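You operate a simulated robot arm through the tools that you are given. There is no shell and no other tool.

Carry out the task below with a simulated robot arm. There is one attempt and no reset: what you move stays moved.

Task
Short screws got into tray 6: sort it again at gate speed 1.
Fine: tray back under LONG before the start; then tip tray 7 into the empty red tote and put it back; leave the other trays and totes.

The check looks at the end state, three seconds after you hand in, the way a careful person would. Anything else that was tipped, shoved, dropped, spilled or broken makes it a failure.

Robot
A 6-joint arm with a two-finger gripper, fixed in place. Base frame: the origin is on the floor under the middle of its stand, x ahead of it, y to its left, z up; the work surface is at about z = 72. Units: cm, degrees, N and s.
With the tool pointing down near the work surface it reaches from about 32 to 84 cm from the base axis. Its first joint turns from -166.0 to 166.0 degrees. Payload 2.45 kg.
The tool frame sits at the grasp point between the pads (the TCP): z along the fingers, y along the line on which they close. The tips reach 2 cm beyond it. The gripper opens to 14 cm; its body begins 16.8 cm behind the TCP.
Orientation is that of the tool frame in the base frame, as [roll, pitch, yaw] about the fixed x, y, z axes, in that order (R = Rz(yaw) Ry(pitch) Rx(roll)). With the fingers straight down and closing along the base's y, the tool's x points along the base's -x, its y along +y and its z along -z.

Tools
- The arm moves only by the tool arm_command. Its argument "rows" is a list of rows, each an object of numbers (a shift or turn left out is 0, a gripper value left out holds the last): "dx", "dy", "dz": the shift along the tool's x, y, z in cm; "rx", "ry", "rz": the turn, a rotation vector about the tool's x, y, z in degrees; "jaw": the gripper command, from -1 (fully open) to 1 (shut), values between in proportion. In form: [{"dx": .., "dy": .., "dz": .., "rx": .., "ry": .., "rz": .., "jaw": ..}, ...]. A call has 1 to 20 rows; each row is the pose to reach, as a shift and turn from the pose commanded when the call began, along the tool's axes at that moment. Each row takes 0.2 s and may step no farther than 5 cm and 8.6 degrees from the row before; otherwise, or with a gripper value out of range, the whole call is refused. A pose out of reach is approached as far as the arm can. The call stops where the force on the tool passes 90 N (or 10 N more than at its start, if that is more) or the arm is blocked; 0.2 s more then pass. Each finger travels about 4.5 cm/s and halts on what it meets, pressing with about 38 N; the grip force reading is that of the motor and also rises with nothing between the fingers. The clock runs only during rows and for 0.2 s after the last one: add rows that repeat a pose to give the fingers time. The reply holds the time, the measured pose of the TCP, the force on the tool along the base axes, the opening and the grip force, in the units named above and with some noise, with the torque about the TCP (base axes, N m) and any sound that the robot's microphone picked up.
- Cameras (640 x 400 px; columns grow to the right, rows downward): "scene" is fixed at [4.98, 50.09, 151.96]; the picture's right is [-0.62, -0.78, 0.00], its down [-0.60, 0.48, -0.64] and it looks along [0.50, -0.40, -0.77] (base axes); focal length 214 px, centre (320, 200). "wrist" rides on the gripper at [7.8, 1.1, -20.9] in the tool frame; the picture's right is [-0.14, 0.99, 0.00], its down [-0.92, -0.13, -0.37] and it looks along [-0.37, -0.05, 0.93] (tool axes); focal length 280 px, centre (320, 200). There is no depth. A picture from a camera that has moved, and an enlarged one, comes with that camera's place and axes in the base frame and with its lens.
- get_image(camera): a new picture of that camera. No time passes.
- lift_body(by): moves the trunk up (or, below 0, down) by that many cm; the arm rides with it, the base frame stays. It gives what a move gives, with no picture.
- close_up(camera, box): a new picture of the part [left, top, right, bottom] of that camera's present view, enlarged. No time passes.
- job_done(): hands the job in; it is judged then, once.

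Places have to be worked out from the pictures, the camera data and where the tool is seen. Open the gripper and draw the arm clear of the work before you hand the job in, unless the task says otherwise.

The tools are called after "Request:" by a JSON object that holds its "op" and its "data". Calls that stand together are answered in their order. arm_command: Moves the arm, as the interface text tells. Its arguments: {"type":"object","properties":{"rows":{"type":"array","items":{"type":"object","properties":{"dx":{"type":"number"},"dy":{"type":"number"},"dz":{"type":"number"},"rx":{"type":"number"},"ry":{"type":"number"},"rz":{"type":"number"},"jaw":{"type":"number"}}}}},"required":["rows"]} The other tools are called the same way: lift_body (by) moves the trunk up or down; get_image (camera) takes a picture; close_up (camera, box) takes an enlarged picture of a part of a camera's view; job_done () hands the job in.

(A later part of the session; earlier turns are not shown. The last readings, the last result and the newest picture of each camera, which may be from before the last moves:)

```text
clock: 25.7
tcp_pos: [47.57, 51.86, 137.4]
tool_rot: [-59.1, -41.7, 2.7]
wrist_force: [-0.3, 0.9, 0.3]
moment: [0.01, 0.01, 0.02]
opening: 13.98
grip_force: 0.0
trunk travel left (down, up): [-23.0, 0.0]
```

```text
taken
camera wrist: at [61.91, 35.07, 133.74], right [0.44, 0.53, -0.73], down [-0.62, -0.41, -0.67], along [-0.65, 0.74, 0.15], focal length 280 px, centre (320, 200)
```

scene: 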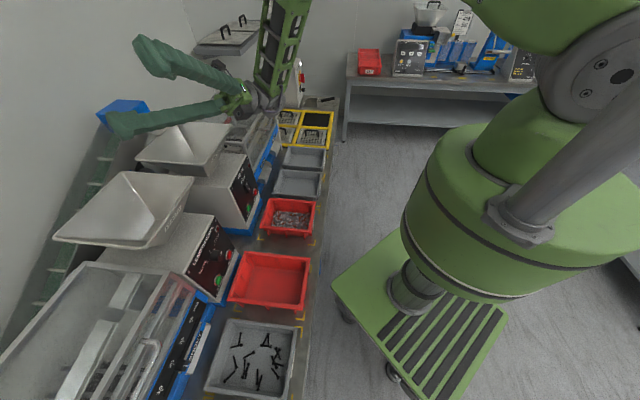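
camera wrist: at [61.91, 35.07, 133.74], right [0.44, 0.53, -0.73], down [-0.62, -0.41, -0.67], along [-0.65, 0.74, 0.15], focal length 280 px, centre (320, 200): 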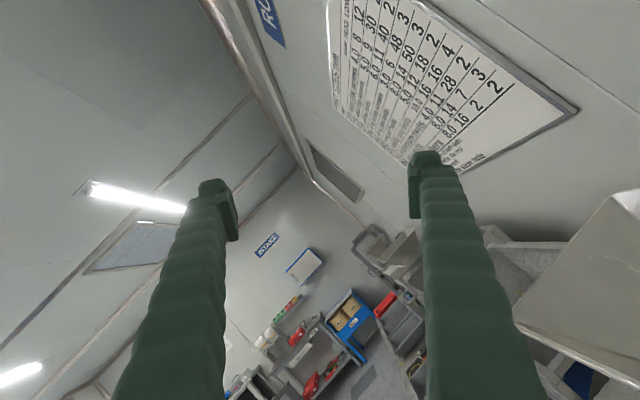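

The whole pour motion is reachable. I'll unwind it along one steady rotation back to a level tool.

Request:
{"op": "arm_command", "data": {"rows": [{"dx": -0.76, "dy": -0.51, "dz": 0.46, "rx": -1.6, "ry": -7.62, "rz": -2.77}, {"dx": -1.52, "dy": -1.02, "dz": 0.92, "rx": -3.2, "ry": -15.24, "rz": -5.55}, {"dx": -2.28, "dy": -1.53, "dz": 1.38, "rx": -4.8, "ry": -22.85, "rz": -8.32}, {"dx": -3.05, "dy": -2.04, "dz": 1.85, "rx": -6.4, "ry": -30.47, "rz": -11.09}, {"dx": -3.81, "dy": -2.55, "dz": 2.31, "rx": -8.0, "ry": -38.09, "rz": -13.86}, {"dx": -4.57, "dy": -3.06, "dz": 2.77, "rx": -9.6, "ry": -45.71, "rz": -16.64}, {"dx": -5.33, "dy": -3.57, "dz": 3.23, "rx": -11.2, "ry": -53.33, "rz": -19.41}, {"dx": -6.09, "dy": -4.09, "dz": 3.69, "rx": -12.8, "ry": -60.94, "rz": -22.18}, {"dx": -6.85, "dy": -4.6, "dz": 4.15, "rx": -14.4, "ry": -68.56, "rz": -24.95}, {"dx": -7.61, "dy": -5.11, "dz": 4.61, "rx": -16.0, "ry": -76.18, "rz": -27.73}, {"dx": -8.37, "dy": -5.62, "dz": 5.07, "rx": -17.6, "ry": -83.8, "rz": -30.5}, {"dx": -9.14, "dy": -6.13, "dz": 5.54, "rx": -19.2, "ry": -91.42, "rz": -33.27}, {"dx": -9.9, "dy": -6.64, "dz": 6.0, "rx": -20.8, "ry": -99.03, "rz": -36.04}, {"dx": -10.66, "dy": -7.15, "dz": 6.46, "rx": -22.4, "ry": -106.65, "rz": -38.82}, {"dx": -11.42, "dy": -7.66, "dz": 6.92, "rx": -24.0, "ry": -114.27, "rz": -41.59}]}}

Request:
{"op": "get_image", "data": {"camera": "wrist"}}

```text
clock: 28.9
tcp_pos: [32.2, 53.02, 137.22]
tool_rot: [179.9, 0.1, 134.9]
wrist_force: [-0.9, 0.1, -0.4]
moment: [-0.04, -0.09, -0.01]
opening: 13.99
grip_force: 0.1
trunk travel left (down, up): [-23.0, 0.0]
```

```text
taken
camera wrist: at [27.28, 59.31, 158.11], right [0.8, 0.6, 0.0], down [0.56, -0.74, 0.37], along [0.22, -0.29, -0.93], focal length 280 px, centre (320, 200)
```

wrist: 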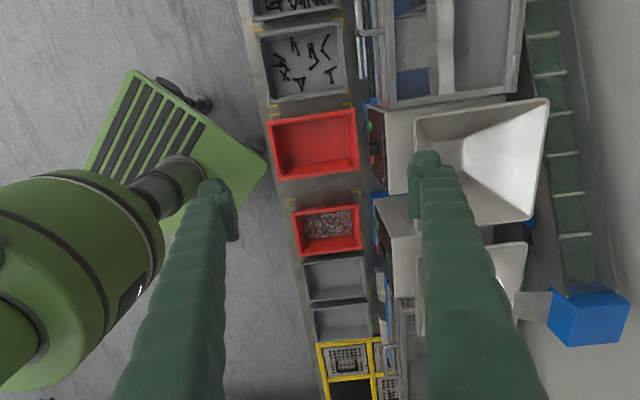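

The hopper check from this angle agrees: r 74.5–94, centre t≈−6.8. Now I'll move to hover over the base-facing wall of tray 6 with the jaws at about 7 cm.

Request:
{"op": "arm_command", "data": {"rows": [{"dx": 4.2, "dy": -1.6, "dz": 1, "jaw": 0}, {"dx": 8.5, "dy": -3.3, "dz": 2}, {"dx": 12.7, "dy": -4.9, "dz": 3}, {"dx": 17, "dy": -6.5, "dz": 4}, {"dx": 21.2, "dy": -8.2, "dz": 5}, {"dx": 25.5, "dy": -9.8, "dz": 6}, {"dx": 29.7, "dy": -11.5, "dz": 7}, {"dx": 34, "dy": -13.1, "dz": 8}, {"dx": 34, "dy": -13.1, "dz": 12.8}, {"dx": 34, "dy": -13.1, "dz": 17.6}, {"dx": 34, "dy": -13.1, "dz": 22.4}, {"dx": 34, "dy": -13.1, "dz": 27.2}, {"dx": 34, "dy": -13.1, "dz": 32}, {"dx": 34, "dy": -13.1, "dz": 36.8}, {"dx": 34, "dy": -13.1, "dz": 41.6}, {"dx": 34, "dy": -13.1, "dz": 46.2}, {"dx": 34, "dy": -13.1, "dz": 51.2}]}}

Request:
{"op": "get_image", "data": {"camera": "wrist"}}

Request:
{"op": "close_up", "data": {"camera": "wrist", "box": [180, 60, 480, 260]}}

```text
clock: 32.5
tcp_pos: [-1.07, 68.02, 86.07]
tool_rot: [179.9, -0.1, 134.7]
wrist_force: [-0.3, 0.6, -0.5]
moment: [-0.03, 0.01, 0.01]
opening: 6.98
grip_force: 0.0
trunk travel left (down, up): [-23.0, 0.0]
```

```text
taken
camera wrist: at [-5.89, 74.3, 106.93], right [0.8, 0.6, 0.0], down [0.56, -0.74, 0.37], along [0.22, -0.29, -0.93], focal length 280 px, centre (320, 200)
```

wrist: 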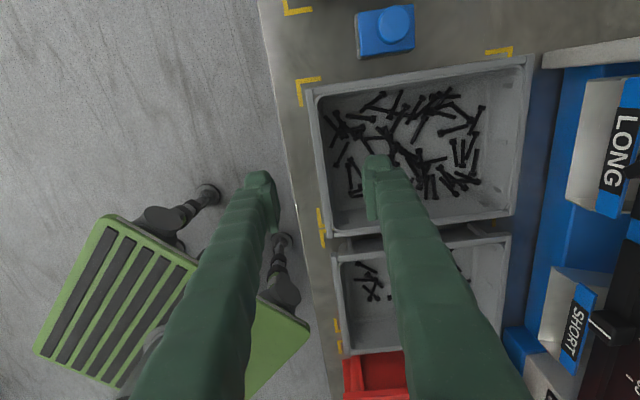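

```text
2.00 times, centred on (330, 160) of wrist
camera zoom: at [-5.89, 74.3, 106.93], right [0.8, 0.6, 0.0], down [0.56, -0.74, 0.37], along [0.22, -0.29, -0.93], focal length 561 px, centre (300, 280)
```

zoom: 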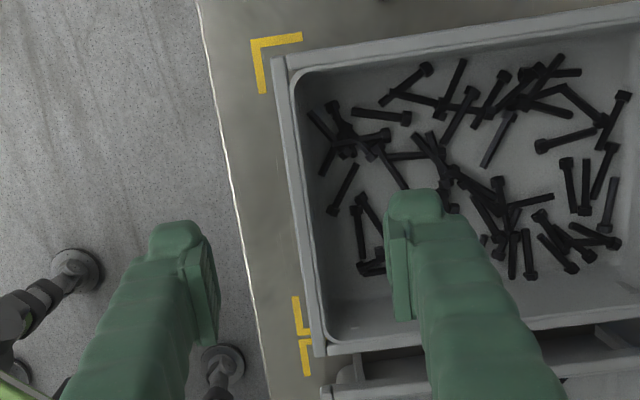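

The TCP is centred over the tray's wall at r=47.3, t=−48.9. I'll narrow the jaws to about 5 cm and descend so the tips stay about 1.6 cm above the bench, clear of the screws lying flat.

Request:
{"op": "arm_command", "data": {"rows": [{"jaw": 0.286}, {"jaw": 0.286}, {"dz": 2.5}, {"dz": 5}, {"dz": 7}, {"dz": 8.5}, {"dz": 9.5}, {"dz": 10.2}, {"dz": 10.2}]}}

Request:
{"op": "get_image", "data": {"camera": "wrist"}}

Request:
{"op": "close_up", "data": {"camera": "wrist", "box": [200, 80, 440, 240]}}

```text
clock: 34.5
tcp_pos: [-1.06, 68.26, 76.05]
tool_rot: [179.8, -0.2, 134.8]
wrist_force: [-0.2, 0.2, -0.5]
moment: [0.02, -0.01, -0.01]
opening: 5.01
grip_force: 0.0
trunk travel left (down, up): [-23.0, 0.0]
```

```text
taken
camera wrist: at [-5.88, 74.33, 96.79], right [0.8, 0.6, 0.0], down [0.56, -0.74, 0.37], along [0.22, -0.29, -0.93], focal length 280 px, centre (320, 200)
```

wrist: 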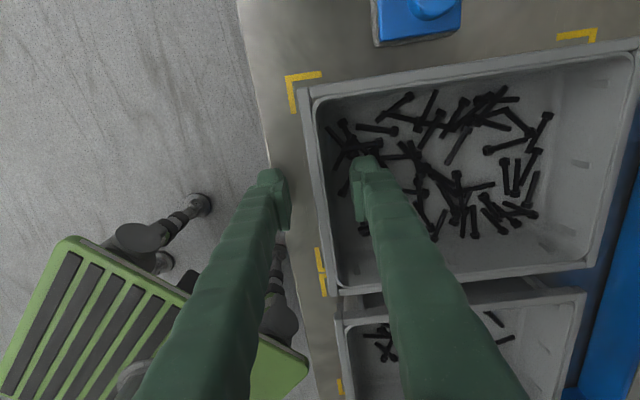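

```text
2.50 times, centred on (320, 160) of wrist
camera zoom: at [-5.88, 74.33, 96.79], right [0.8, 0.6, 0.0], down [0.56, -0.74, 0.37], along [0.22, -0.29, -0.93], focal length 701 px, centre (320, 300)
```

zoom: 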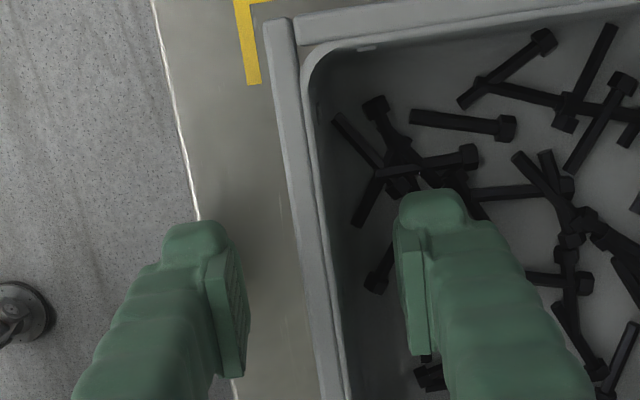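

The wall sits midway between the pads with no contact. I'll close the gripper on it.

Request:
{"op": "arm_command", "data": {"rows": [{"jaw": 1}, {"jaw": 1}, {"jaw": 1}, {"jaw": 1}, {"jaw": 1}, {"jaw": 1}]}}

Request:
{"op": "close_up", "data": {"camera": "wrist", "box": [200, 80, 520, 300]}}

```text
clock: 35.9
tcp_pos: [-0.96, 68.08, 76.0]
tool_rot: [179.9, 0.0, 134.9]
wrist_force: [1.1, 1.7, 0.3]
moment: [0.44, -0.4, 0.02]
opening: 0.88
grip_force: 36.7
trunk travel left (down, up): [-23.0, 0.0]
```

```text
1.82 times, centred on (360, 190) of wrist
camera zoom: at [-5.88, 74.35, 96.81], right [0.8, 0.6, 0.0], down [0.56, -0.74, 0.37], along [0.22, -0.29, -0.93], focal length 510 px, centre (247, 218)
```

zoom: 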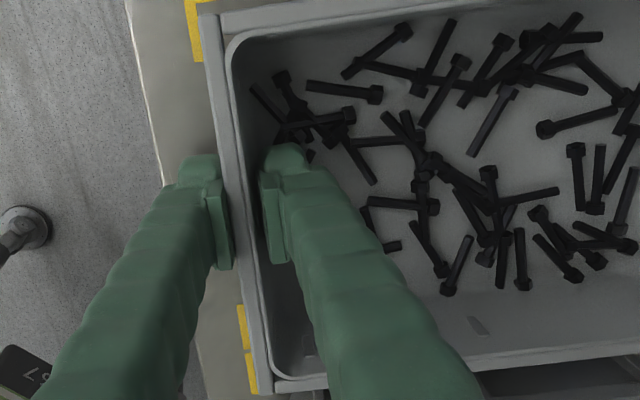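

The grip holds at 0.88 cm with about 37 N. I'll lift 2 cm slowly and check weight and droop.

Request:
{"op": "arm_command", "data": {"rows": [{"dz": -0.3}, {"dz": -0.6}, {"dz": -0.9}, {"dz": -1.2}, {"dz": -1.6}, {"dz": -2}, {"dz": -2}]}}

Request:
{"op": "get_image", "data": {"camera": "wrist"}}

```text
clock: 37.5
tcp_pos: [-1.08, 68.09, 78.01]
tool_rot: [179.9, 0.0, 134.8]
wrist_force: [0.1, 0.4, -0.9]
moment: [0.21, -0.25, 0.18]
opening: 0.73
grip_force: 34.9
trunk travel left (down, up): [-23.0, 0.0]
```

```text
taken
camera wrist: at [-5.85, 74.3, 98.78], right [0.8, 0.6, 0.0], down [0.56, -0.74, 0.37], along [0.22, -0.29, -0.93], focal length 280 px, centre (320, 200)
```

wrist: 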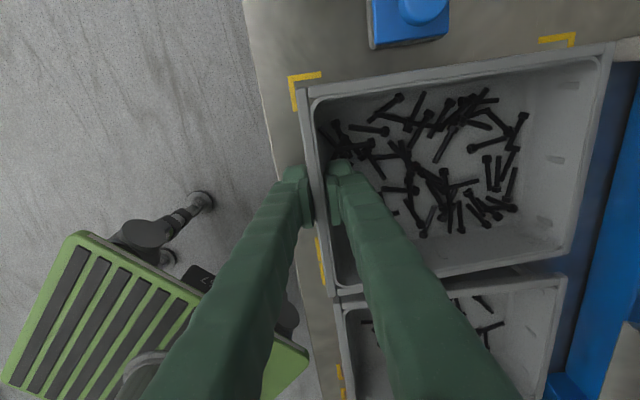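

The weight reading hardly changed and the opening shrank, so the pads may have slid up the wall. I'll look closely.

Request:
{"op": "close_up", "data": {"camera": "wrist", "box": [260, 70, 420, 310]}}

Request:
{"op": "close_up", "data": {"camera": "wrist", "box": [270, 130, 390, 230]}}

```text
1.67 times, centred on (340, 190) of wrist
camera zoom: at [-5.85, 74.3, 98.78], right [0.8, 0.6, 0.0], down [0.56, -0.74, 0.37], along [0.22, -0.29, -0.93], focal length 467 px, centre (287, 217)
```

zoom: 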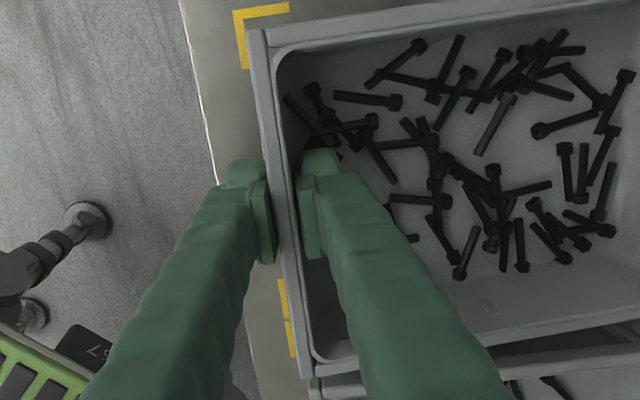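

```text
4.00 times, centred on (330, 180) of wrist
camera zoom: at [-5.85, 74.3, 98.78], right [0.8, 0.6, 0.0], down [0.56, -0.74, 0.37], along [0.22, -0.29, -0.93], focal length 1122 px, centre (280, 280)
```

zoom: 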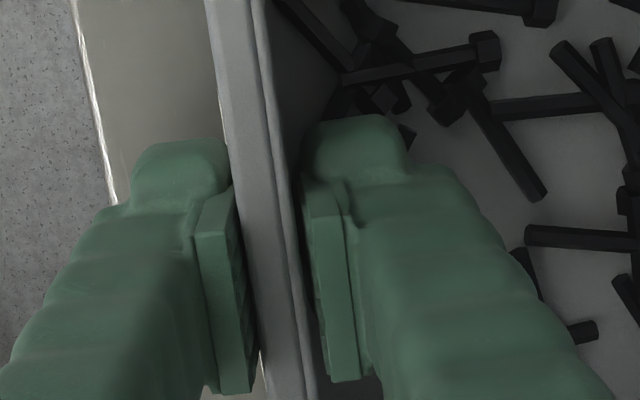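

Comparing the corner positions, the tray's near edge may have risen after all. I'll raise another 1.5 cm gently and compare.

Request:
{"op": "arm_command", "data": {"rows": [{"dz": -0.3}, {"dz": -0.6}, {"dz": -0.9}, {"dz": -1.2}, {"dz": -1.5}, {"dz": -1.5}, {"dz": -1.5}]}}

Request:
{"op": "get_image", "data": {"camera": "wrist"}}

```text
clock: 39.1
tcp_pos: [-1.09, 68.01, 79.4]
tool_rot: [179.8, 0.1, 134.8]
wrist_force: [-0.5, -1.0, -3.7]
moment: [-0.18, 0.17, -0.06]
opening: 0.69
grip_force: 34.8
trunk travel left (down, up): [-23.0, 0.0]
```

```text
taken
camera wrist: at [-5.87, 74.27, 100.25], right [0.8, 0.6, 0.0], down [0.56, -0.74, 0.37], along [0.22, -0.29, -0.93], focal length 280 px, centre (320, 200)
```

wrist: 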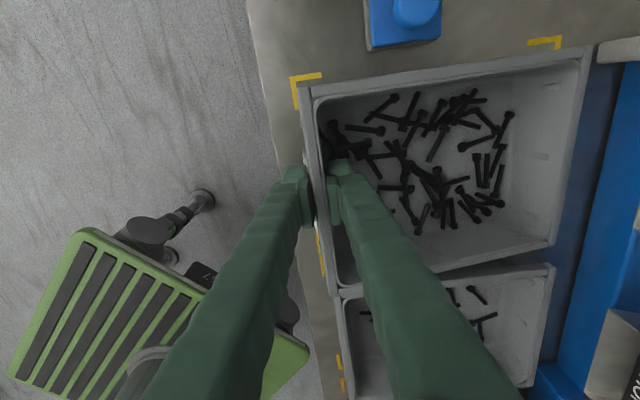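

The force is now −3.7 N and tray 6's near edge is rising with the tool, so it is lifting with some droop at the far end. I'll keep raising in small steps and watch the load and the tilt.

Request:
{"op": "arm_command", "data": {"rows": [{"dz": -0.4}, {"dz": -0.8}, {"dz": -1.2}, {"dz": -1.6}, {"dz": -2.0}, {"dz": -2.0}, {"dz": -2.0}]}}

Request:
{"op": "get_image", "data": {"camera": "wrist"}}

```text
clock: 40.7
tcp_pos: [-0.97, 68.02, 81.37]
tool_rot: [179.9, -0.1, 134.8]
wrist_force: [0.3, 1.1, -4.0]
moment: [-0.29, 0.33, 0.03]
opening: 0.71
grip_force: 35.3
trunk travel left (down, up): [-23.0, 0.0]
```

```text
taken
camera wrist: at [-5.84, 74.28, 102.26], right [0.8, 0.6, 0.0], down [0.56, -0.74, 0.37], along [0.22, -0.29, -0.93], focal length 280 px, centre (320, 200)
```

wrist: 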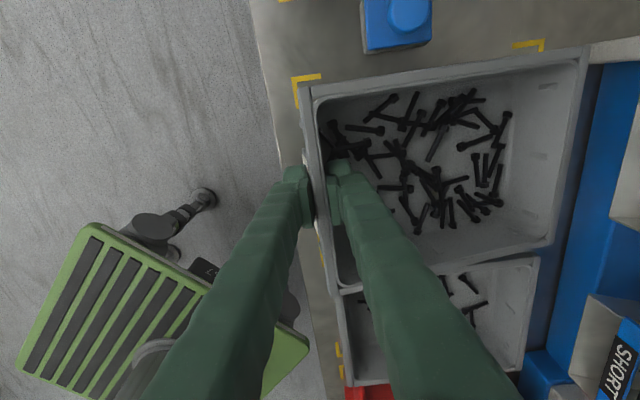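

The full tray is airborne now: about 4 N, with a steady droop of about 8°. I'll lift smoothly with gentle ramps.

Request:
{"op": "arm_command", "data": {"rows": [{"dz": -0.4}, {"dz": -1.0}, {"dz": -2.0}, {"dz": -3.2}, {"dz": -4.4}, {"dz": -5.6}, {"dz": -6.8}, {"dz": -8.0}, {"dz": -9.2}, {"dz": -10.2}, {"dz": -11}, {"dz": -11.4}, {"dz": -11.6}, {"dz": -11.6}]}}

Request:
{"op": "get_image", "data": {"camera": "wrist"}}

```text
clock: 43.7
tcp_pos: [-0.95, 68.08, 93.04]
tool_rot: [179.9, 0.0, 134.8]
wrist_force: [-0.5, -0.1, -4.5]
moment: [-0.29, 0.32, 0.01]
opening: 0.71
grip_force: 34.9
trunk travel left (down, up): [-23.0, 0.0]
```

```text
taken
camera wrist: at [-5.87, 74.28, 113.85], right [0.8, 0.6, 0.0], down [0.56, -0.74, 0.37], along [0.22, -0.29, -0.93], focal length 280 px, centre (320, 200)
```

wrist: 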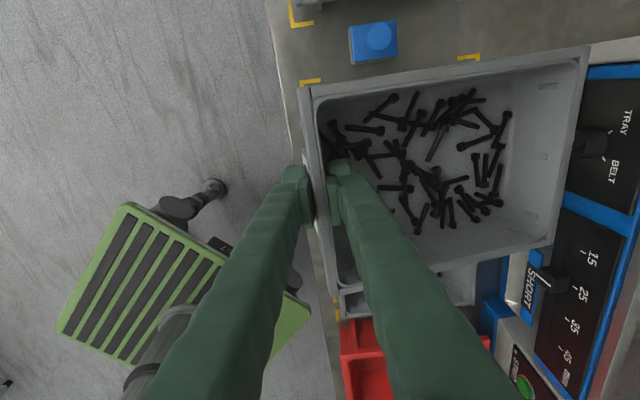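

The tray is steady at −4.5 N with no more droop. I'll keep lifting smoothly and ease 3 cm inward to stay clear of the machine front.

Request:
{"op": "arm_command", "data": {"rows": [{"dz": -0.5, "dy": -0.3}, {"dz": -1.3, "dy": -0.7}, {"dz": -2.5, "dy": -1.3}, {"dz": -4.3, "dy": -1.9}, {"dz": -6.2, "dy": -2.4}, {"dz": -8.2, "dy": -2.8}, {"dz": -10.2, "dy": -3}, {"dz": -12.2, "dy": -3}, {"dz": -14.2, "dy": -3}, {"dz": -16.2, "dy": -3}, {"dz": -18.2, "dy": -3}, {"dz": -20.2, "dy": -3}, {"dz": -22.2, "dy": -3}, {"dz": -24.2, "dy": -3}, {"dz": -26.2, "dy": -3}, {"dz": -28.1, "dy": -3}, {"dz": -29.6, "dy": -3}, {"dz": -30.8, "dy": -3}, {"dz": -31.5, "dy": -3}, {"dz": -31.5, "dy": -3}]}}

Request:
{"op": "get_image", "data": {"camera": "wrist"}}

```text
clock: 47.9
tcp_pos: [-3.2, 65.84, 124.41]
tool_rot: [179.9, 0.0, 134.7]
wrist_force: [0.1, -0.5, -4.3]
moment: [-0.32, 0.29, 0.01]
opening: 0.7
grip_force: 35.0
trunk travel left (down, up): [-23.0, 0.0]
```

```text
taken
camera wrist: at [-8.02, 72.11, 145.31], right [0.8, 0.6, 0.0], down [0.56, -0.74, 0.37], along [0.22, -0.29, -0.93], focal length 280 px, centre (320, 200)
```

wrist: 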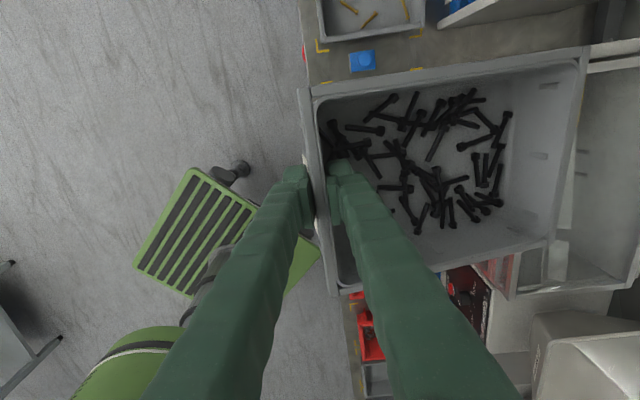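

The load is stable. I'll carry the tray along the bench at constant radius to line up with the hopper.

Request:
{"op": "arm_command", "data": {"rows": [{"dx": -0.5, "dz": -0.2}, {"dx": -1.3, "dz": -0.5}, {"dx": -2.5, "dz": -0.8}, {"dx": -4.3, "dz": -1}, {"dx": -6.3, "dz": -1}, {"dx": -8.3, "dz": -1}, {"dx": -10.3, "dz": -1}, {"dx": -12.3, "dz": -1}, {"dx": -14.3, "dz": -1}, {"dx": -16.3, "dz": -1}, {"dx": -18.3, "dz": -1}, {"dx": -20.3, "dz": -1}, {"dx": -22.3, "dz": -1}, {"dx": -24.3, "dz": -1}, {"dx": -26.3, "dz": -1}, {"dx": -28.3, "dz": -1}, {"dx": -30.3, "dz": -1}, {"dx": -32.2, "dz": -1}, {"dx": -33.4, "dz": -1}, {"dx": -34, "dz": -1}]}}

Request:
{"op": "get_image", "data": {"camera": "wrist"}}

Request:
{"op": "get_image", "data": {"camera": "scene"}}

```text
clock: 52.1
tcp_pos: [20.81, 41.84, 125.59]
tool_rot: [179.9, -0.1, 134.8]
wrist_force: [-0.8, 0.3, -4.7]
moment: [-0.33, 0.33, 0.01]
opening: 0.72
grip_force: 35.1
trunk travel left (down, up): [-23.0, 0.0]
```

```text
taken
camera wrist: at [16.04, 47.95, 146.37], right [0.8, 0.6, 0.0], down [0.56, -0.74, 0.37], along [0.22, -0.29, -0.93], focal length 280 px, centre (320, 200)
```

wrist: 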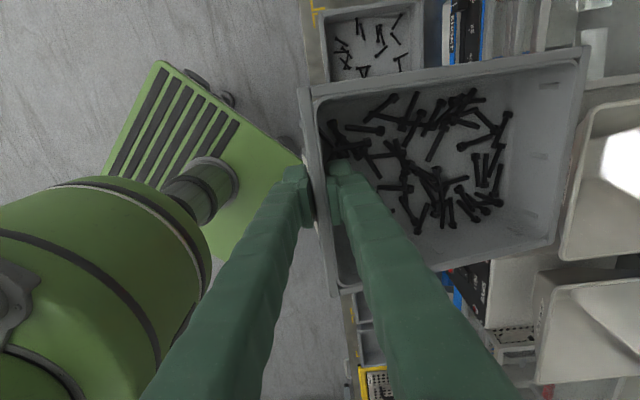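

```text
taken
```

scene: 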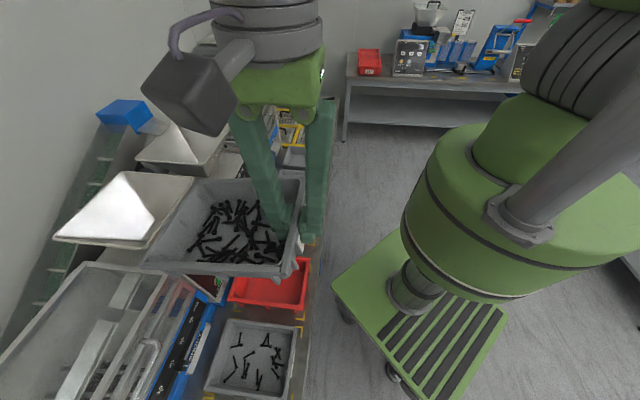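

The scene camera shows the tray level and full, in line with the hopper. I'll move it outward so its far corner comes over the hopper.

Request:
{"op": "arm_command", "data": {"rows": [{"dy": 0.5}, {"dy": 1.3}, {"dy": 2.5}, {"dy": 4.3}, {"dy": 6.3}, {"dy": 8.3}, {"dy": 10.3}, {"dy": 12.3}, {"dy": 14}, {"dy": 15.3}, {"dy": 16.1}, {"dy": 16.5}, {"dy": 16.5}]}}

Request:
{"op": "get_image", "data": {"camera": "wrist"}}

Request:
{"op": "get_image", "data": {"camera": "scene"}}

```text
clock: 54.9
tcp_pos: [32.61, 53.45, 125.56]
tool_rot: [179.9, 0.0, 134.8]
wrist_force: [0.1, -0.5, -4.8]
moment: [-0.31, 0.32, 0.03]
opening: 0.71
grip_force: 35.2
trunk travel left (down, up): [-23.0, 0.0]
```

```text
taken
camera wrist: at [27.7, 59.69, 146.38], right [0.8, 0.6, 0.0], down [0.56, -0.74, 0.37], along [0.22, -0.29, -0.93], focal length 280 px, centre (320, 200)
```

wrist: 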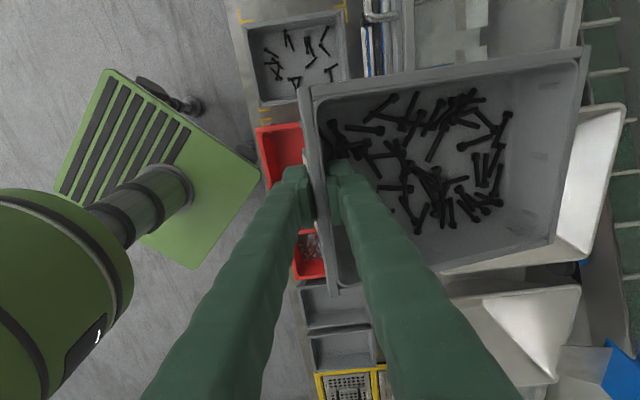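

```text
taken
```

scene: 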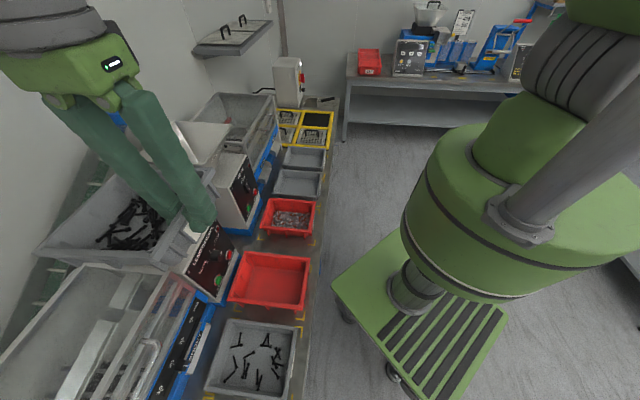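

The tool is at r=60.9, t=−14.7, z=125.6 and the tray corner is over the hopper at about (82, −6.5). I'll start the first half of the pour slowly, keeping that corner in place.

Request:
{"op": "arm_command", "data": {"rows": [{"dx": 0.02, "dy": 0.19, "dz": -0.86, "rx": 2, "ry": 2.96, "rz": 0.5}, {"dx": 0.04, "dy": 0.38, "dz": -1.7, "rx": 4, "ry": 5.91, "rz": 1.04}, {"dx": 0.01, "dy": 0.68, "dz": -2.53, "rx": 5.98, "ry": 8.83, "rz": 1.75}, {"dx": -0.02, "dy": 0.99, "dz": -3.36, "rx": 7.97, "ry": 11.75, "rz": 2.5}, {"dx": -0.09, "dy": 1.4, "dz": -4.15, "rx": 9.93, "ry": 14.6, "rz": 3.4}, {"dx": -0.16, "dy": 1.8, "dz": -4.93, "rx": 11.9, "ry": 17.5, "rz": 4.36}, {"dx": -0.27, "dy": 2.3, "dz": -5.67, "rx": 13.8, "ry": 20.3, "rz": 5.45}, {"dx": -0.39, "dy": 2.82, "dz": -6.41, "rx": 15.77, "ry": 23.14, "rz": 6.64}, {"dx": -0.55, "dy": 3.4, "dz": -7.09, "rx": 17.65, "ry": 25.9, "rz": 7.95}, {"dx": -0.71, "dy": 4.02, "dz": -7.75, "rx": 19.54, "ry": 28.68, "rz": 9.32}, {"dx": -0.9, "dy": 4.7, "dz": -8.36, "rx": 21.4, "ry": 31.4, "rz": 10.8}, {"dx": -1.1, "dy": 5.38, "dz": -8.96, "rx": 23.2, "ry": 34.07, "rz": 12.4}, {"dx": -1.35, "dy": 6.1, "dz": -9.49, "rx": 25, "ry": 36.7, "rz": 14.1}, {"dx": -1.6, "dy": 6.88, "dz": -9.98, "rx": 26.73, "ry": 39.32, "rz": 15.89}, {"dx": -1.87, "dy": 7.7, "dz": -10.41, "rx": 28.4, "ry": 41.9, "rz": 17.8}, {"dx": -2.15, "dy": 8.5, "dz": -10.83, "rx": 30.09, "ry": 44.4, "rz": 19.77}]}}

Request:
{"op": "get_image", "data": {"camera": "wrist"}}

Request:
{"op": "get_image", "data": {"camera": "scene"}}

```text
clock: 58.3
tcp_pos: [39.94, 57.85, 136.2]
tool_rot: [-136.5, -34.8, 99.4]
wrist_force: [-0.3, -0.6, -3.1]
moment: [-0.21, 0.15, -0.03]
opening: 0.7
grip_force: 34.9
trunk travel left (down, up): [-23.0, 0.0]
```

```text
taken
camera wrist: at [55.26, 58.5, 152.52], right [0.66, 0.39, -0.64], down [0.31, -0.92, -0.23], along [-0.68, -0.05, -0.73], focal length 280 px, centre (320, 200)
```

wrist: 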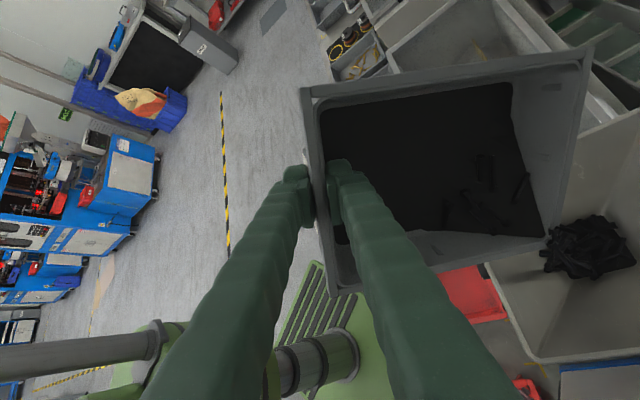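

```text
taken
```

scene: 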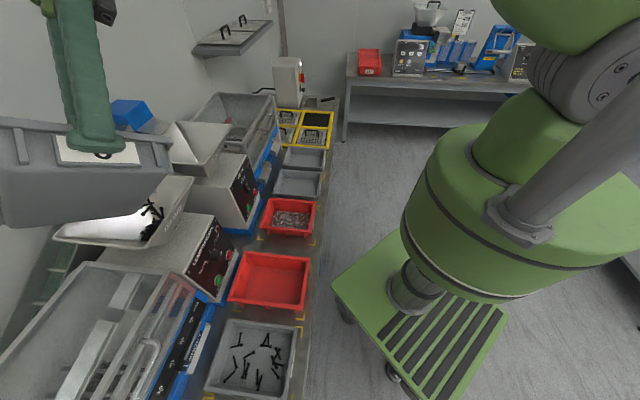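

Most of the screws slid into the hopper, where a heap is visible. I'll continue the roll so the stragglers fall too.

Request:
{"op": "arm_command", "data": {"rows": [{"dx": 0.02, "dy": 0.08, "dz": -0.58, "ry": 3.96, "rz": 0.56}, {"dx": 0.03, "dy": 0.16, "dz": -1.15, "ry": 7.92, "rz": 1.11}, {"dx": -0.03, "dy": 0.24, "dz": -1.73, "ry": 11.88, "rz": 1.67}, {"dx": -0.1, "dy": 0.32, "dz": -2.3, "ry": 15.84, "rz": 2.22}, {"dx": -0.24, "dy": 0.4, "dz": -2.86, "ry": 19.8, "rz": 2.78}, {"dx": -0.39, "dy": 0.48, "dz": -3.41, "ry": 23.77, "rz": 3.34}, {"dx": -0.6, "dy": 0.55, "dz": -3.95, "ry": 27.7, "rz": 3.9}, {"dx": -0.84, "dy": 0.63, "dz": -4.47, "ry": 31.7, "rz": 4.45}, {"dx": -1.12, "dy": 0.7, "dz": -4.98, "ry": 35.6, "rz": 5.0}, {"dx": -1.43, "dy": 0.77, "dz": -5.47, "ry": 39.6, "rz": 5.56}, {"dx": -1.78, "dy": 0.83, "dz": -5.93, "ry": 43.6, "rz": 6.1}, {"dx": -2.15, "dy": 0.89, "dz": -6.37, "ry": 47.5, "rz": 6.67}, {"dx": -2.56, "dy": 0.95, "dz": -6.78, "ry": 51.5, "rz": 7.2}, {"dx": -3.0, "dy": 1.0, "dz": -7.16, "ry": 55.5, "rz": 7.78}, {"dx": -3.46, "dy": 1.05, "dz": -7.51, "ry": 59.4, "rz": 8.3}, {"dx": -3.94, "dy": 1.1, "dz": -7.83, "ry": 63.4, "rz": 8.9}, {"dx": -4.45, "dy": 1.14, "dz": -8.1, "ry": 67.3, "rz": 9.4}, {"dx": -4.97, "dy": 1.17, "dz": -8.36, "ry": 71.3, "rz": 10.0}, {"dx": -4.97, "dy": 1.17, "dz": -8.36, "ry": 71.3, "rz": 10.0}, {"dx": -4.97, "dy": 1.17, "dz": -8.36, "ry": 71.3, "rz": 10.0}]}}

Request:
{"op": "get_image", "data": {"camera": "wrist"}}

Request:
{"op": "get_image", "data": {"camera": "scene"}}

```text
clock: 62.5
tcp_pos: [47.6, 51.94, 137.84]
tool_rot: [-67.1, -41.5, 2.8]
wrist_force: [-0.1, 0.4, -1.7]
moment: [-0.06, 0.07, -0.01]
opening: 0.67
grip_force: 34.5
trunk travel left (down, up): [-23.0, 0.0]
```

```text
taken
camera wrist: at [60.43, 33.67, 136.12], right [0.48, 0.41, -0.77], down [-0.65, -0.42, -0.63], along [-0.58, 0.81, 0.06], focal length 280 px, centre (320, 200)
```

wrist: 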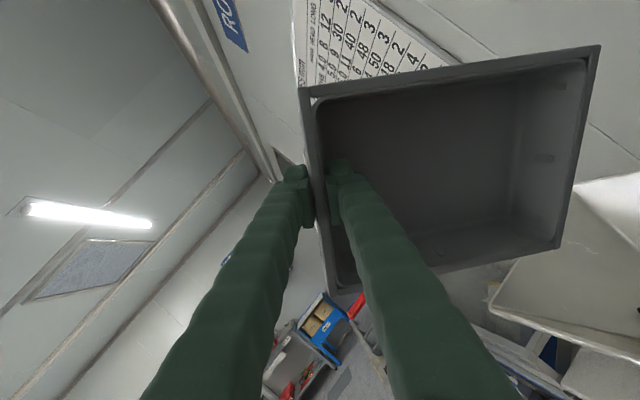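

```text
taken
```

scene: 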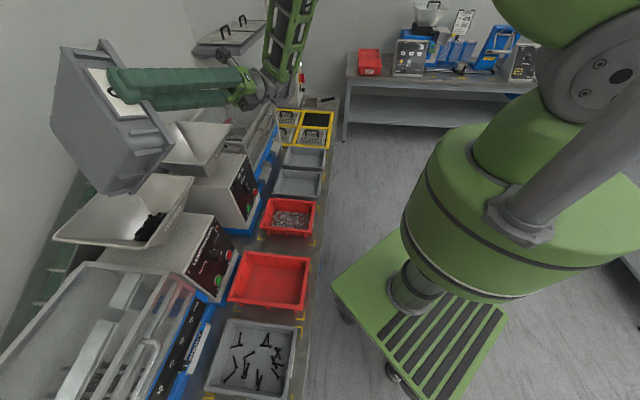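

The load has dropped to −1.7 N. I'll look closely inside the tray for stragglers, and check around the hopper for any stray screws.

Request:
{"op": "close_up", "data": {"camera": "wrist", "box": [290, 40, 610, 300]}}

Request:
{"op": "close_up", "data": {"camera": "scene", "box": [40, 100, 240, 300]}}

```text
1.54 times, centred on (450, 170) of wrist
camera zoom: at [60.43, 33.67, 136.12], right [0.48, 0.41, -0.77], down [-0.65, -0.42, -0.63], along [-0.58, 0.81, 0.06], focal length 431 px, centre (120, 246)
```

zoom: 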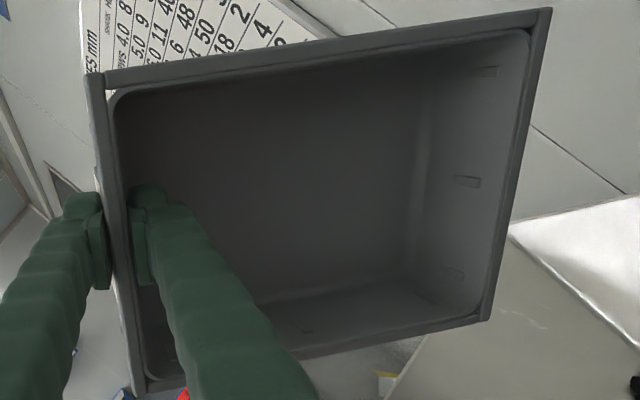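

```text
2.00 times, centred on (140, 200) of scene
camera zoom: at [4.98, 50.09, 151.96], right [-0.62, -0.78, 0.0], down [-0.6, 0.48, -0.64], along [0.5, -0.4, -0.77], focal length 429 px, centre (680, 200)
```

zoom: 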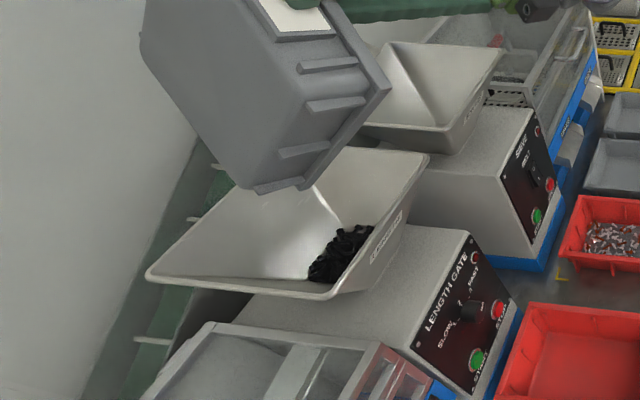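

The tray is empty and all the screws lie at the bottom of the hopper. I'll unwind the pour while drawing the tray back inward.

Request:
{"op": "arm_command", "data": {"rows": [{"dx": -0.75, "dy": -0.68, "dz": 0.31, "rx": -1.2, "ry": -6.91, "rz": -3.08}, {"dx": -1.5, "dy": -1.37, "dz": 0.62, "rx": -2.41, "ry": -13.82, "rz": -6.15}, {"dx": -2.26, "dy": -2.05, "dz": 0.93, "rx": -3.61, "ry": -20.73, "rz": -9.23}, {"dx": -3.01, "dy": -2.73, "dz": 1.24, "rx": -4.82, "ry": -27.64, "rz": -12.31}, {"dx": -3.76, "dy": -3.42, "dz": 1.55, "rx": -6.02, "ry": -34.55, "rz": -15.38}, {"dx": -4.52, "dy": -4.1, "dz": 1.86, "rx": -7.22, "ry": -41.46, "rz": -18.46}, {"dx": -5.27, "dy": -4.78, "dz": 2.17, "rx": -8.43, "ry": -48.37, "rz": -21.53}, {"dx": -6.02, "dy": -5.47, "dz": 2.49, "rx": -9.63, "ry": -55.28, "rz": -24.61}, {"dx": -6.77, "dy": -6.15, "dz": 2.8, "rx": -10.83, "ry": -62.18, "rz": -27.69}, {"dx": -7.53, "dy": -6.83, "dz": 3.11, "rx": -12.04, "ry": -69.09, "rz": -30.76}, {"dx": -8.28, "dy": -7.51, "dz": 3.42, "rx": -13.24, "ry": -76.0, "rz": -33.84}, {"dx": -9.03, "dy": -8.2, "dz": 3.73, "rx": -14.45, "ry": -82.91, "rz": -36.92}, {"dx": -9.78, "dy": -8.88, "dz": 4.04, "rx": -15.65, "ry": -89.82, "rz": -39.99}, {"dx": -10.54, "dy": -9.56, "dz": 4.35, "rx": -16.85, "ry": -96.73, "rz": -43.07}, {"dx": -11.29, "dy": -10.25, "dz": 4.66, "rx": -18.06, "ry": -103.64, "rz": -46.14}, {"dx": -12.04, "dy": -10.93, "dz": 4.97, "rx": -19.26, "ry": -110.55, "rz": -49.22}]}}

Request:
{"op": "get_image", "data": {"camera": "wrist"}}

Request:
{"op": "get_image", "data": {"camera": "scene"}}

```text
clock: 65.9
tcp_pos: [30.59, 51.41, 138.86]
tool_rot: [179.8, 0.0, 134.9]
wrist_force: [0.0, -0.7, -1.6]
moment: [-0.14, 0.05, -0.01]
opening: 0.68
grip_force: 34.8
trunk travel left (down, up): [-23.0, 0.0]
```

```text
taken
camera wrist: at [25.77, 57.67, 159.73], right [0.8, 0.6, 0.0], down [0.56, -0.74, 0.37], along [0.22, -0.29, -0.93], focal length 280 px, centre (320, 200)
```

wrist: 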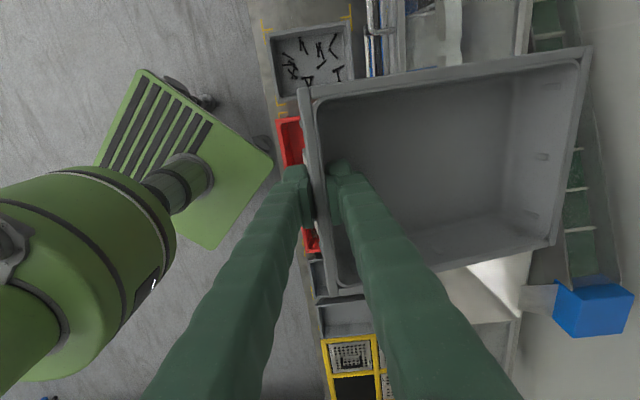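

```text
taken
```

scene: 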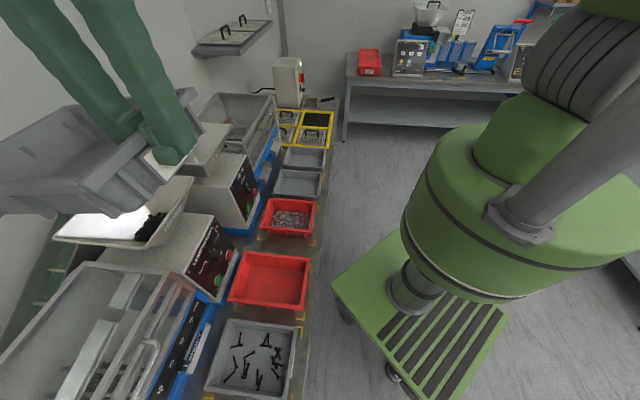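

The empty tray is level again. I'll carry it back inward and along the bench to above its place under LONG.

Request:
{"op": "arm_command", "data": {"rows": [{"dy": -0.8}, {"dy": -2.2}, {"dy": -4.5, "dx": 0.5}, {"dy": -7, "dx": 1.5}, {"dy": -9.5, "dx": 3}, {"dy": -11.5, "dx": 5.5}, {"dy": -13, "dx": 8}, {"dy": -13.7, "dx": 11}, {"dy": -13.7, "dx": 14}, {"dy": -13.7, "dx": 17}, {"dy": -13.7, "dx": 20}, {"dy": -13.7, "dx": 23}, {"dy": -13.7, "dx": 26}, {"dy": -13.7, "dx": 29}, {"dy": -13.7, "dx": 31.5}, {"dy": -13.7, "dx": 33.3}, {"dy": -13.7, "dx": 34.1}, {"dy": -13.7, "dx": 34.1}]}}

Request:
{"op": "arm_command", "data": {"rows": [{"dz": 1}, {"dz": 3}, {"dz": 6}, {"dz": 9.5}, {"dz": 13}, {"dz": 16.5}, {"dz": 20}, {"dz": 23.5}, {"dz": 27}, {"dz": 30.5}, {"dz": 34}, {"dz": 37.5}, {"dz": 41}, {"dz": 44}, {"dz": 46.5}, {"dz": 48.5}, {"dz": 49.8}, {"dz": 50.5}, {"dz": 50.5}]}}

Request:
{"op": "get_image", "data": {"camera": "wrist"}}

```text
clock: 68.5
tcp_pos: [13.91, 57.22, 147.56]
tool_rot: [174.2, -6.2, 126.2]
wrist_force: [-0.8, -0.2, -1.4]
moment: [-0.09, 0.14, -0.01]
opening: 0.68
grip_force: 34.7
trunk travel left (down, up): [-23.0, 0.0]
stopped in row 13: the arm was blocked; the commanded pose is now the measured one
```

```text
clock: 72.5
tcp_pos: [14.45, 64.92, 97.66]
tool_rot: [174.2, -6.3, 126.4]
wrist_force: [-5.2, -1.4, 6.4]
moment: [0.99, -0.69, 0.57]
opening: 2.53
grip_force: 38.1
trunk travel left (down, up): [-23.0, 0.0]
```

```text
taken
camera wrist: at [10.17, 68.53, 119.22], right [0.88, 0.47, 0.09], down [0.43, -0.87, 0.25], along [0.19, -0.18, -0.96], focal length 280 px, centre (320, 200)
```

wrist: 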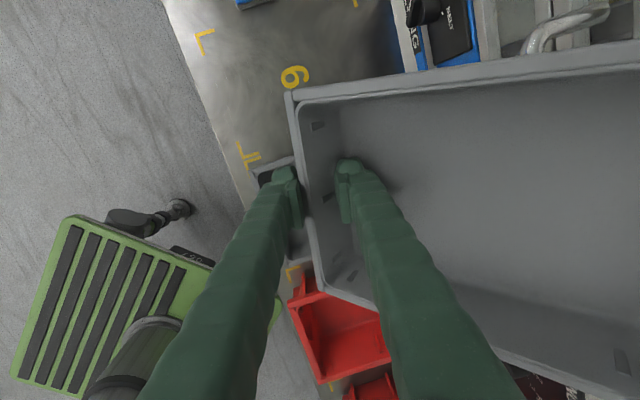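

I shouldn't have sent the second move before seeing the first one's result. The first was blocked partway, so the lowering happened in the wrong place, and the tray is now touching the gate machine. I'll stop and look.

Request:
{"op": "get_image", "data": {"camera": "scene"}}

Request:
{"op": "close_up", "data": {"camera": "scene", "box": [0, 200, 320, 400]}}

Request:
{"op": "close_up", "data": {"camera": "wrist", "box": [180, 0, 640, 300]}}

```text
taken
```

scene: 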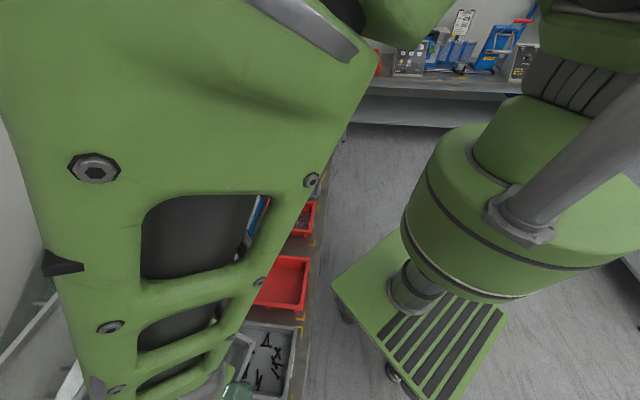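

```text
2.00 times, centred on (160, 300) of scene
camera zoom: at [4.98, 50.09, 151.96], right [-0.62, -0.78, 0.0], down [-0.6, 0.48, -0.64], along [0.5, -0.4, -0.77], focal length 429 px, centre (640, 0)
```

zoom: 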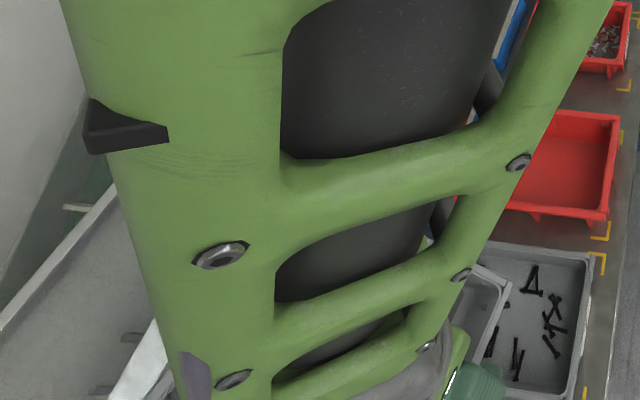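

```text
1.33 times, centred on (410, 150) of wrist
camera zoom: at [10.17, 68.53, 119.22], right [0.88, 0.47, 0.09], down [0.43, -0.87, 0.25], along [0.19, -0.18, -0.96], focal length 374 px, centre (200, 267)
```

zoom: 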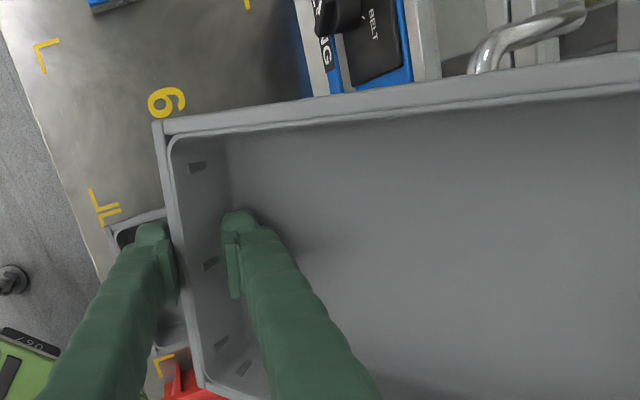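

The tray seems to rest on top of the gate cover, still gripped but rocked upward between the pads. I'll raise straight up slowly to take it off.

Request:
{"op": "arm_command", "data": {"rows": [{"dz": -0.5}, {"dz": -1}, {"dz": -1.6}, {"dz": -2.4}, {"dz": -3.4}, {"dz": -4.6}, {"dz": -5.8}, {"dz": -7}, {"dz": -8}, {"dz": -8}]}}

Request:
{"op": "get_image", "data": {"camera": "wrist"}}

Request:
{"op": "get_image", "data": {"camera": "scene"}}

```text
clock: 74.7
tcp_pos: [14.19, 63.67, 105.57]
tool_rot: [174.1, -6.3, 126.4]
wrist_force: [-0.9, -1.0, 2.7]
moment: [0.23, -0.81, 0.15]
opening: 1.19
grip_force: 37.8
trunk travel left (down, up): [-23.0, 0.0]
```

```text
taken
camera wrist: at [10.03, 67.31, 127.15], right [0.88, 0.47, 0.09], down [0.43, -0.87, 0.25], along [0.19, -0.18, -0.96], focal length 280 px, centre (320, 200)
```

wrist: 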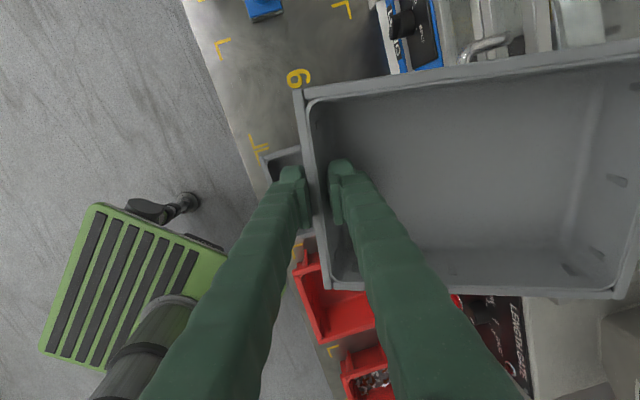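

```text
taken
```

scene: 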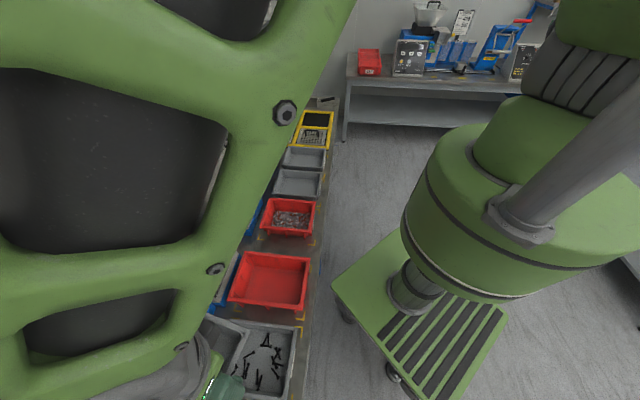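

It's coming free: the opening is back to 1.2 cm. I'll keep raising slowly.

Request:
{"op": "arm_command", "data": {"rows": [{"dz": -0.6}, {"dz": -1.4}, {"dz": -2.4}, {"dz": -3.6}, {"dz": -4.8}, {"dz": -6}, {"dz": -7.2}, {"dz": -8.2}, {"dz": -9}, {"dz": -9}]}}

Request:
{"op": "get_image", "data": {"camera": "wrist"}}

```text
clock: 76.9
tcp_pos: [14.06, 62.3, 114.46]
tool_rot: [174.3, -6.3, 126.3]
wrist_force: [0.1, 0.1, -2.7]
moment: [-0.08, 0.13, -0.01]
opening: 0.86
grip_force: 36.5
trunk travel left (down, up): [-23.0, 0.0]
```

```text
taken
camera wrist: at [9.92, 66.11, 135.97], right [0.88, 0.46, 0.08], down [0.43, -0.87, 0.25], along [0.19, -0.18, -0.96], focal length 280 px, centre (320, 200)
```

wrist: 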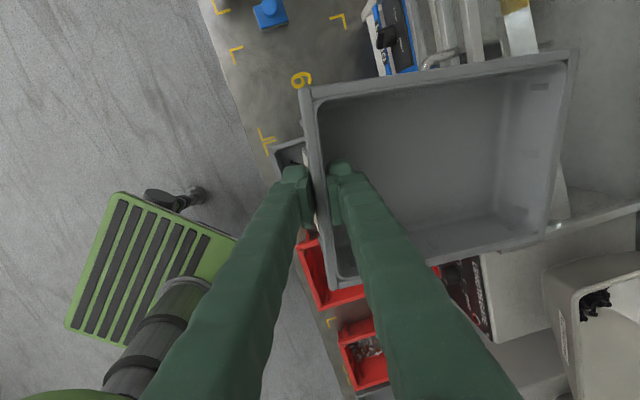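

The tray hangs free again. I'll level the tool, rise to z≈125 and draw inward, then check the pose before doing anything else.

Request:
{"op": "arm_command", "data": {"rows": [{"dx": 0, "dy": -0.3, "dz": -1.5, "rx": 0.8, "ry": -0.7, "rz": -1.0}, {"dx": 0, "dy": -0.8, "dz": -3.2, "rx": 1.7, "ry": -1.4, "rz": -2.1}, {"dx": 0, "dy": -1.6, "dz": -5, "rx": 2.5, "ry": -2.0, "rz": -3.1}, {"dx": -0.1, "dy": -2.8, "dz": -6.8, "rx": 3.3, "ry": -2.7, "rz": -4.2}, {"dx": -0.1, "dy": -4.2, "dz": -8.4, "rx": 4.2, "ry": -3.4, "rz": -5.2}, {"dx": -0.2, "dy": -5.8, "dz": -9.8, "rx": 5.0, "ry": -4.1, "rz": -6.2}, {"dx": -0.2, "dy": -7.2, "dz": -10.8, "rx": 5.8, "ry": -4.8, "rz": -7.3}, {"dx": -0.28, "dy": -8.48, "dz": -11.5, "rx": 6.67, "ry": -5.43, "rz": -8.31}, {"dx": -0.28, "dy": -8.48, "dz": -11.5, "rx": 6.67, "ry": -5.43, "rz": -8.31}]}}

Request:
{"op": "get_image", "data": {"camera": "wrist"}}

Request:
{"op": "get_image", "data": {"camera": "scene"}}

```text
clock: 78.9
tcp_pos: [7.15, 55.57, 124.87]
tool_rot: [-179.5, -0.5, 134.4]
wrist_force: [-0.1, -1.1, -1.2]
moment: [-0.1, 0.1, -0.01]
opening: 0.86
grip_force: 36.1
trunk travel left (down, up): [-23.0, 0.0]
```

```text
taken
camera wrist: at [2.67, 61.79, 145.79], right [0.8, 0.59, -0.01], down [0.56, -0.75, 0.36], along [0.21, -0.3, -0.93], focal length 280 px, centre (320, 200)
```

wrist: 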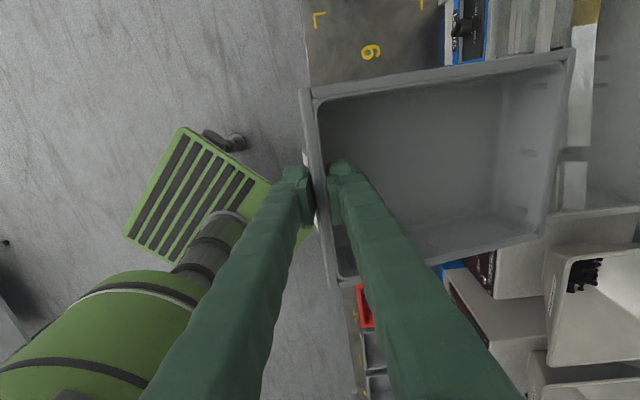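

```text
taken
```

scene: 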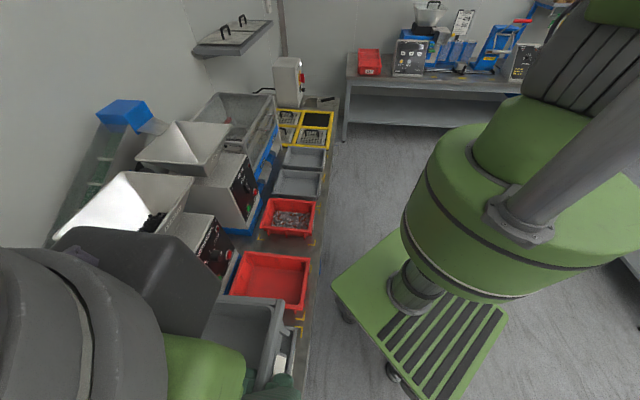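

The tray is level again at r=44.4, t=−34.2, z=124.9. I'll move along the bench to t≈−48.8 and check there.

Request:
{"op": "arm_command", "data": {"rows": [{"dx": 0.6}, {"dx": 1.8, "rx": -0.2, "ry": -0.2, "rz": -0.2}, {"dx": 3.6, "rx": -0.5, "ry": -0.5, "rz": -0.4}, {"dx": 5.6, "rx": -0.5, "ry": -0.5, "rz": -0.4}, {"dx": 7.6, "rx": -0.5, "ry": -0.5, "rz": -0.4}, {"dx": 9.6, "rx": -0.5, "ry": -0.5, "rz": -0.4}, {"dx": 11.6, "rx": -0.5, "ry": -0.5, "rz": -0.4}, {"dx": 13.2, "rx": -0.5, "ry": -0.5, "rz": -0.4}, {"dx": 14.2, "rx": -0.5, "ry": -0.5, "rz": -0.4}, {"dx": 14.6, "rx": -0.5, "ry": -0.5, "rz": -0.4}, {"dx": 14.6, "rx": -0.5, "ry": -0.5, "rz": -0.4}]}}

Request:
{"op": "get_image", "data": {"camera": "wrist"}}

Request:
{"op": "get_image", "data": {"camera": "scene"}}

```text
clock: 81.3
tcp_pos: [-3.03, 65.95, 124.85]
tool_rot: [179.9, 0.1, 134.8]
wrist_force: [0.0, -0.4, -0.5]
moment: [-0.11, 0.14, 0.02]
opening: 0.83
grip_force: 36.6
trunk travel left (down, up): [-23.0, 0.0]
```

```text
taken
camera wrist: at [-7.84, 72.14, 145.83], right [0.8, 0.6, 0.0], down [0.56, -0.74, 0.37], along [0.22, -0.29, -0.93], focal length 280 px, centre (320, 200)
```

wrist: 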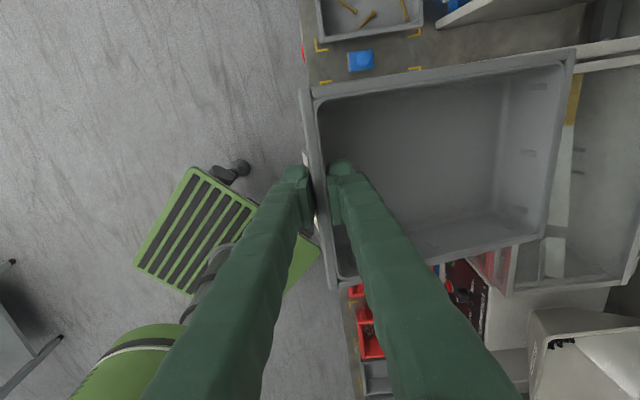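

```text
taken
```

scene: 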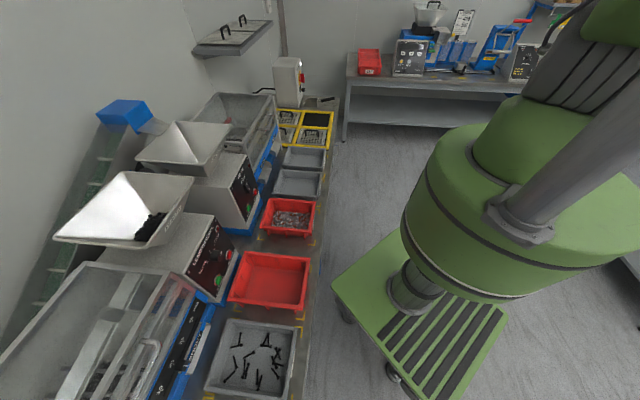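

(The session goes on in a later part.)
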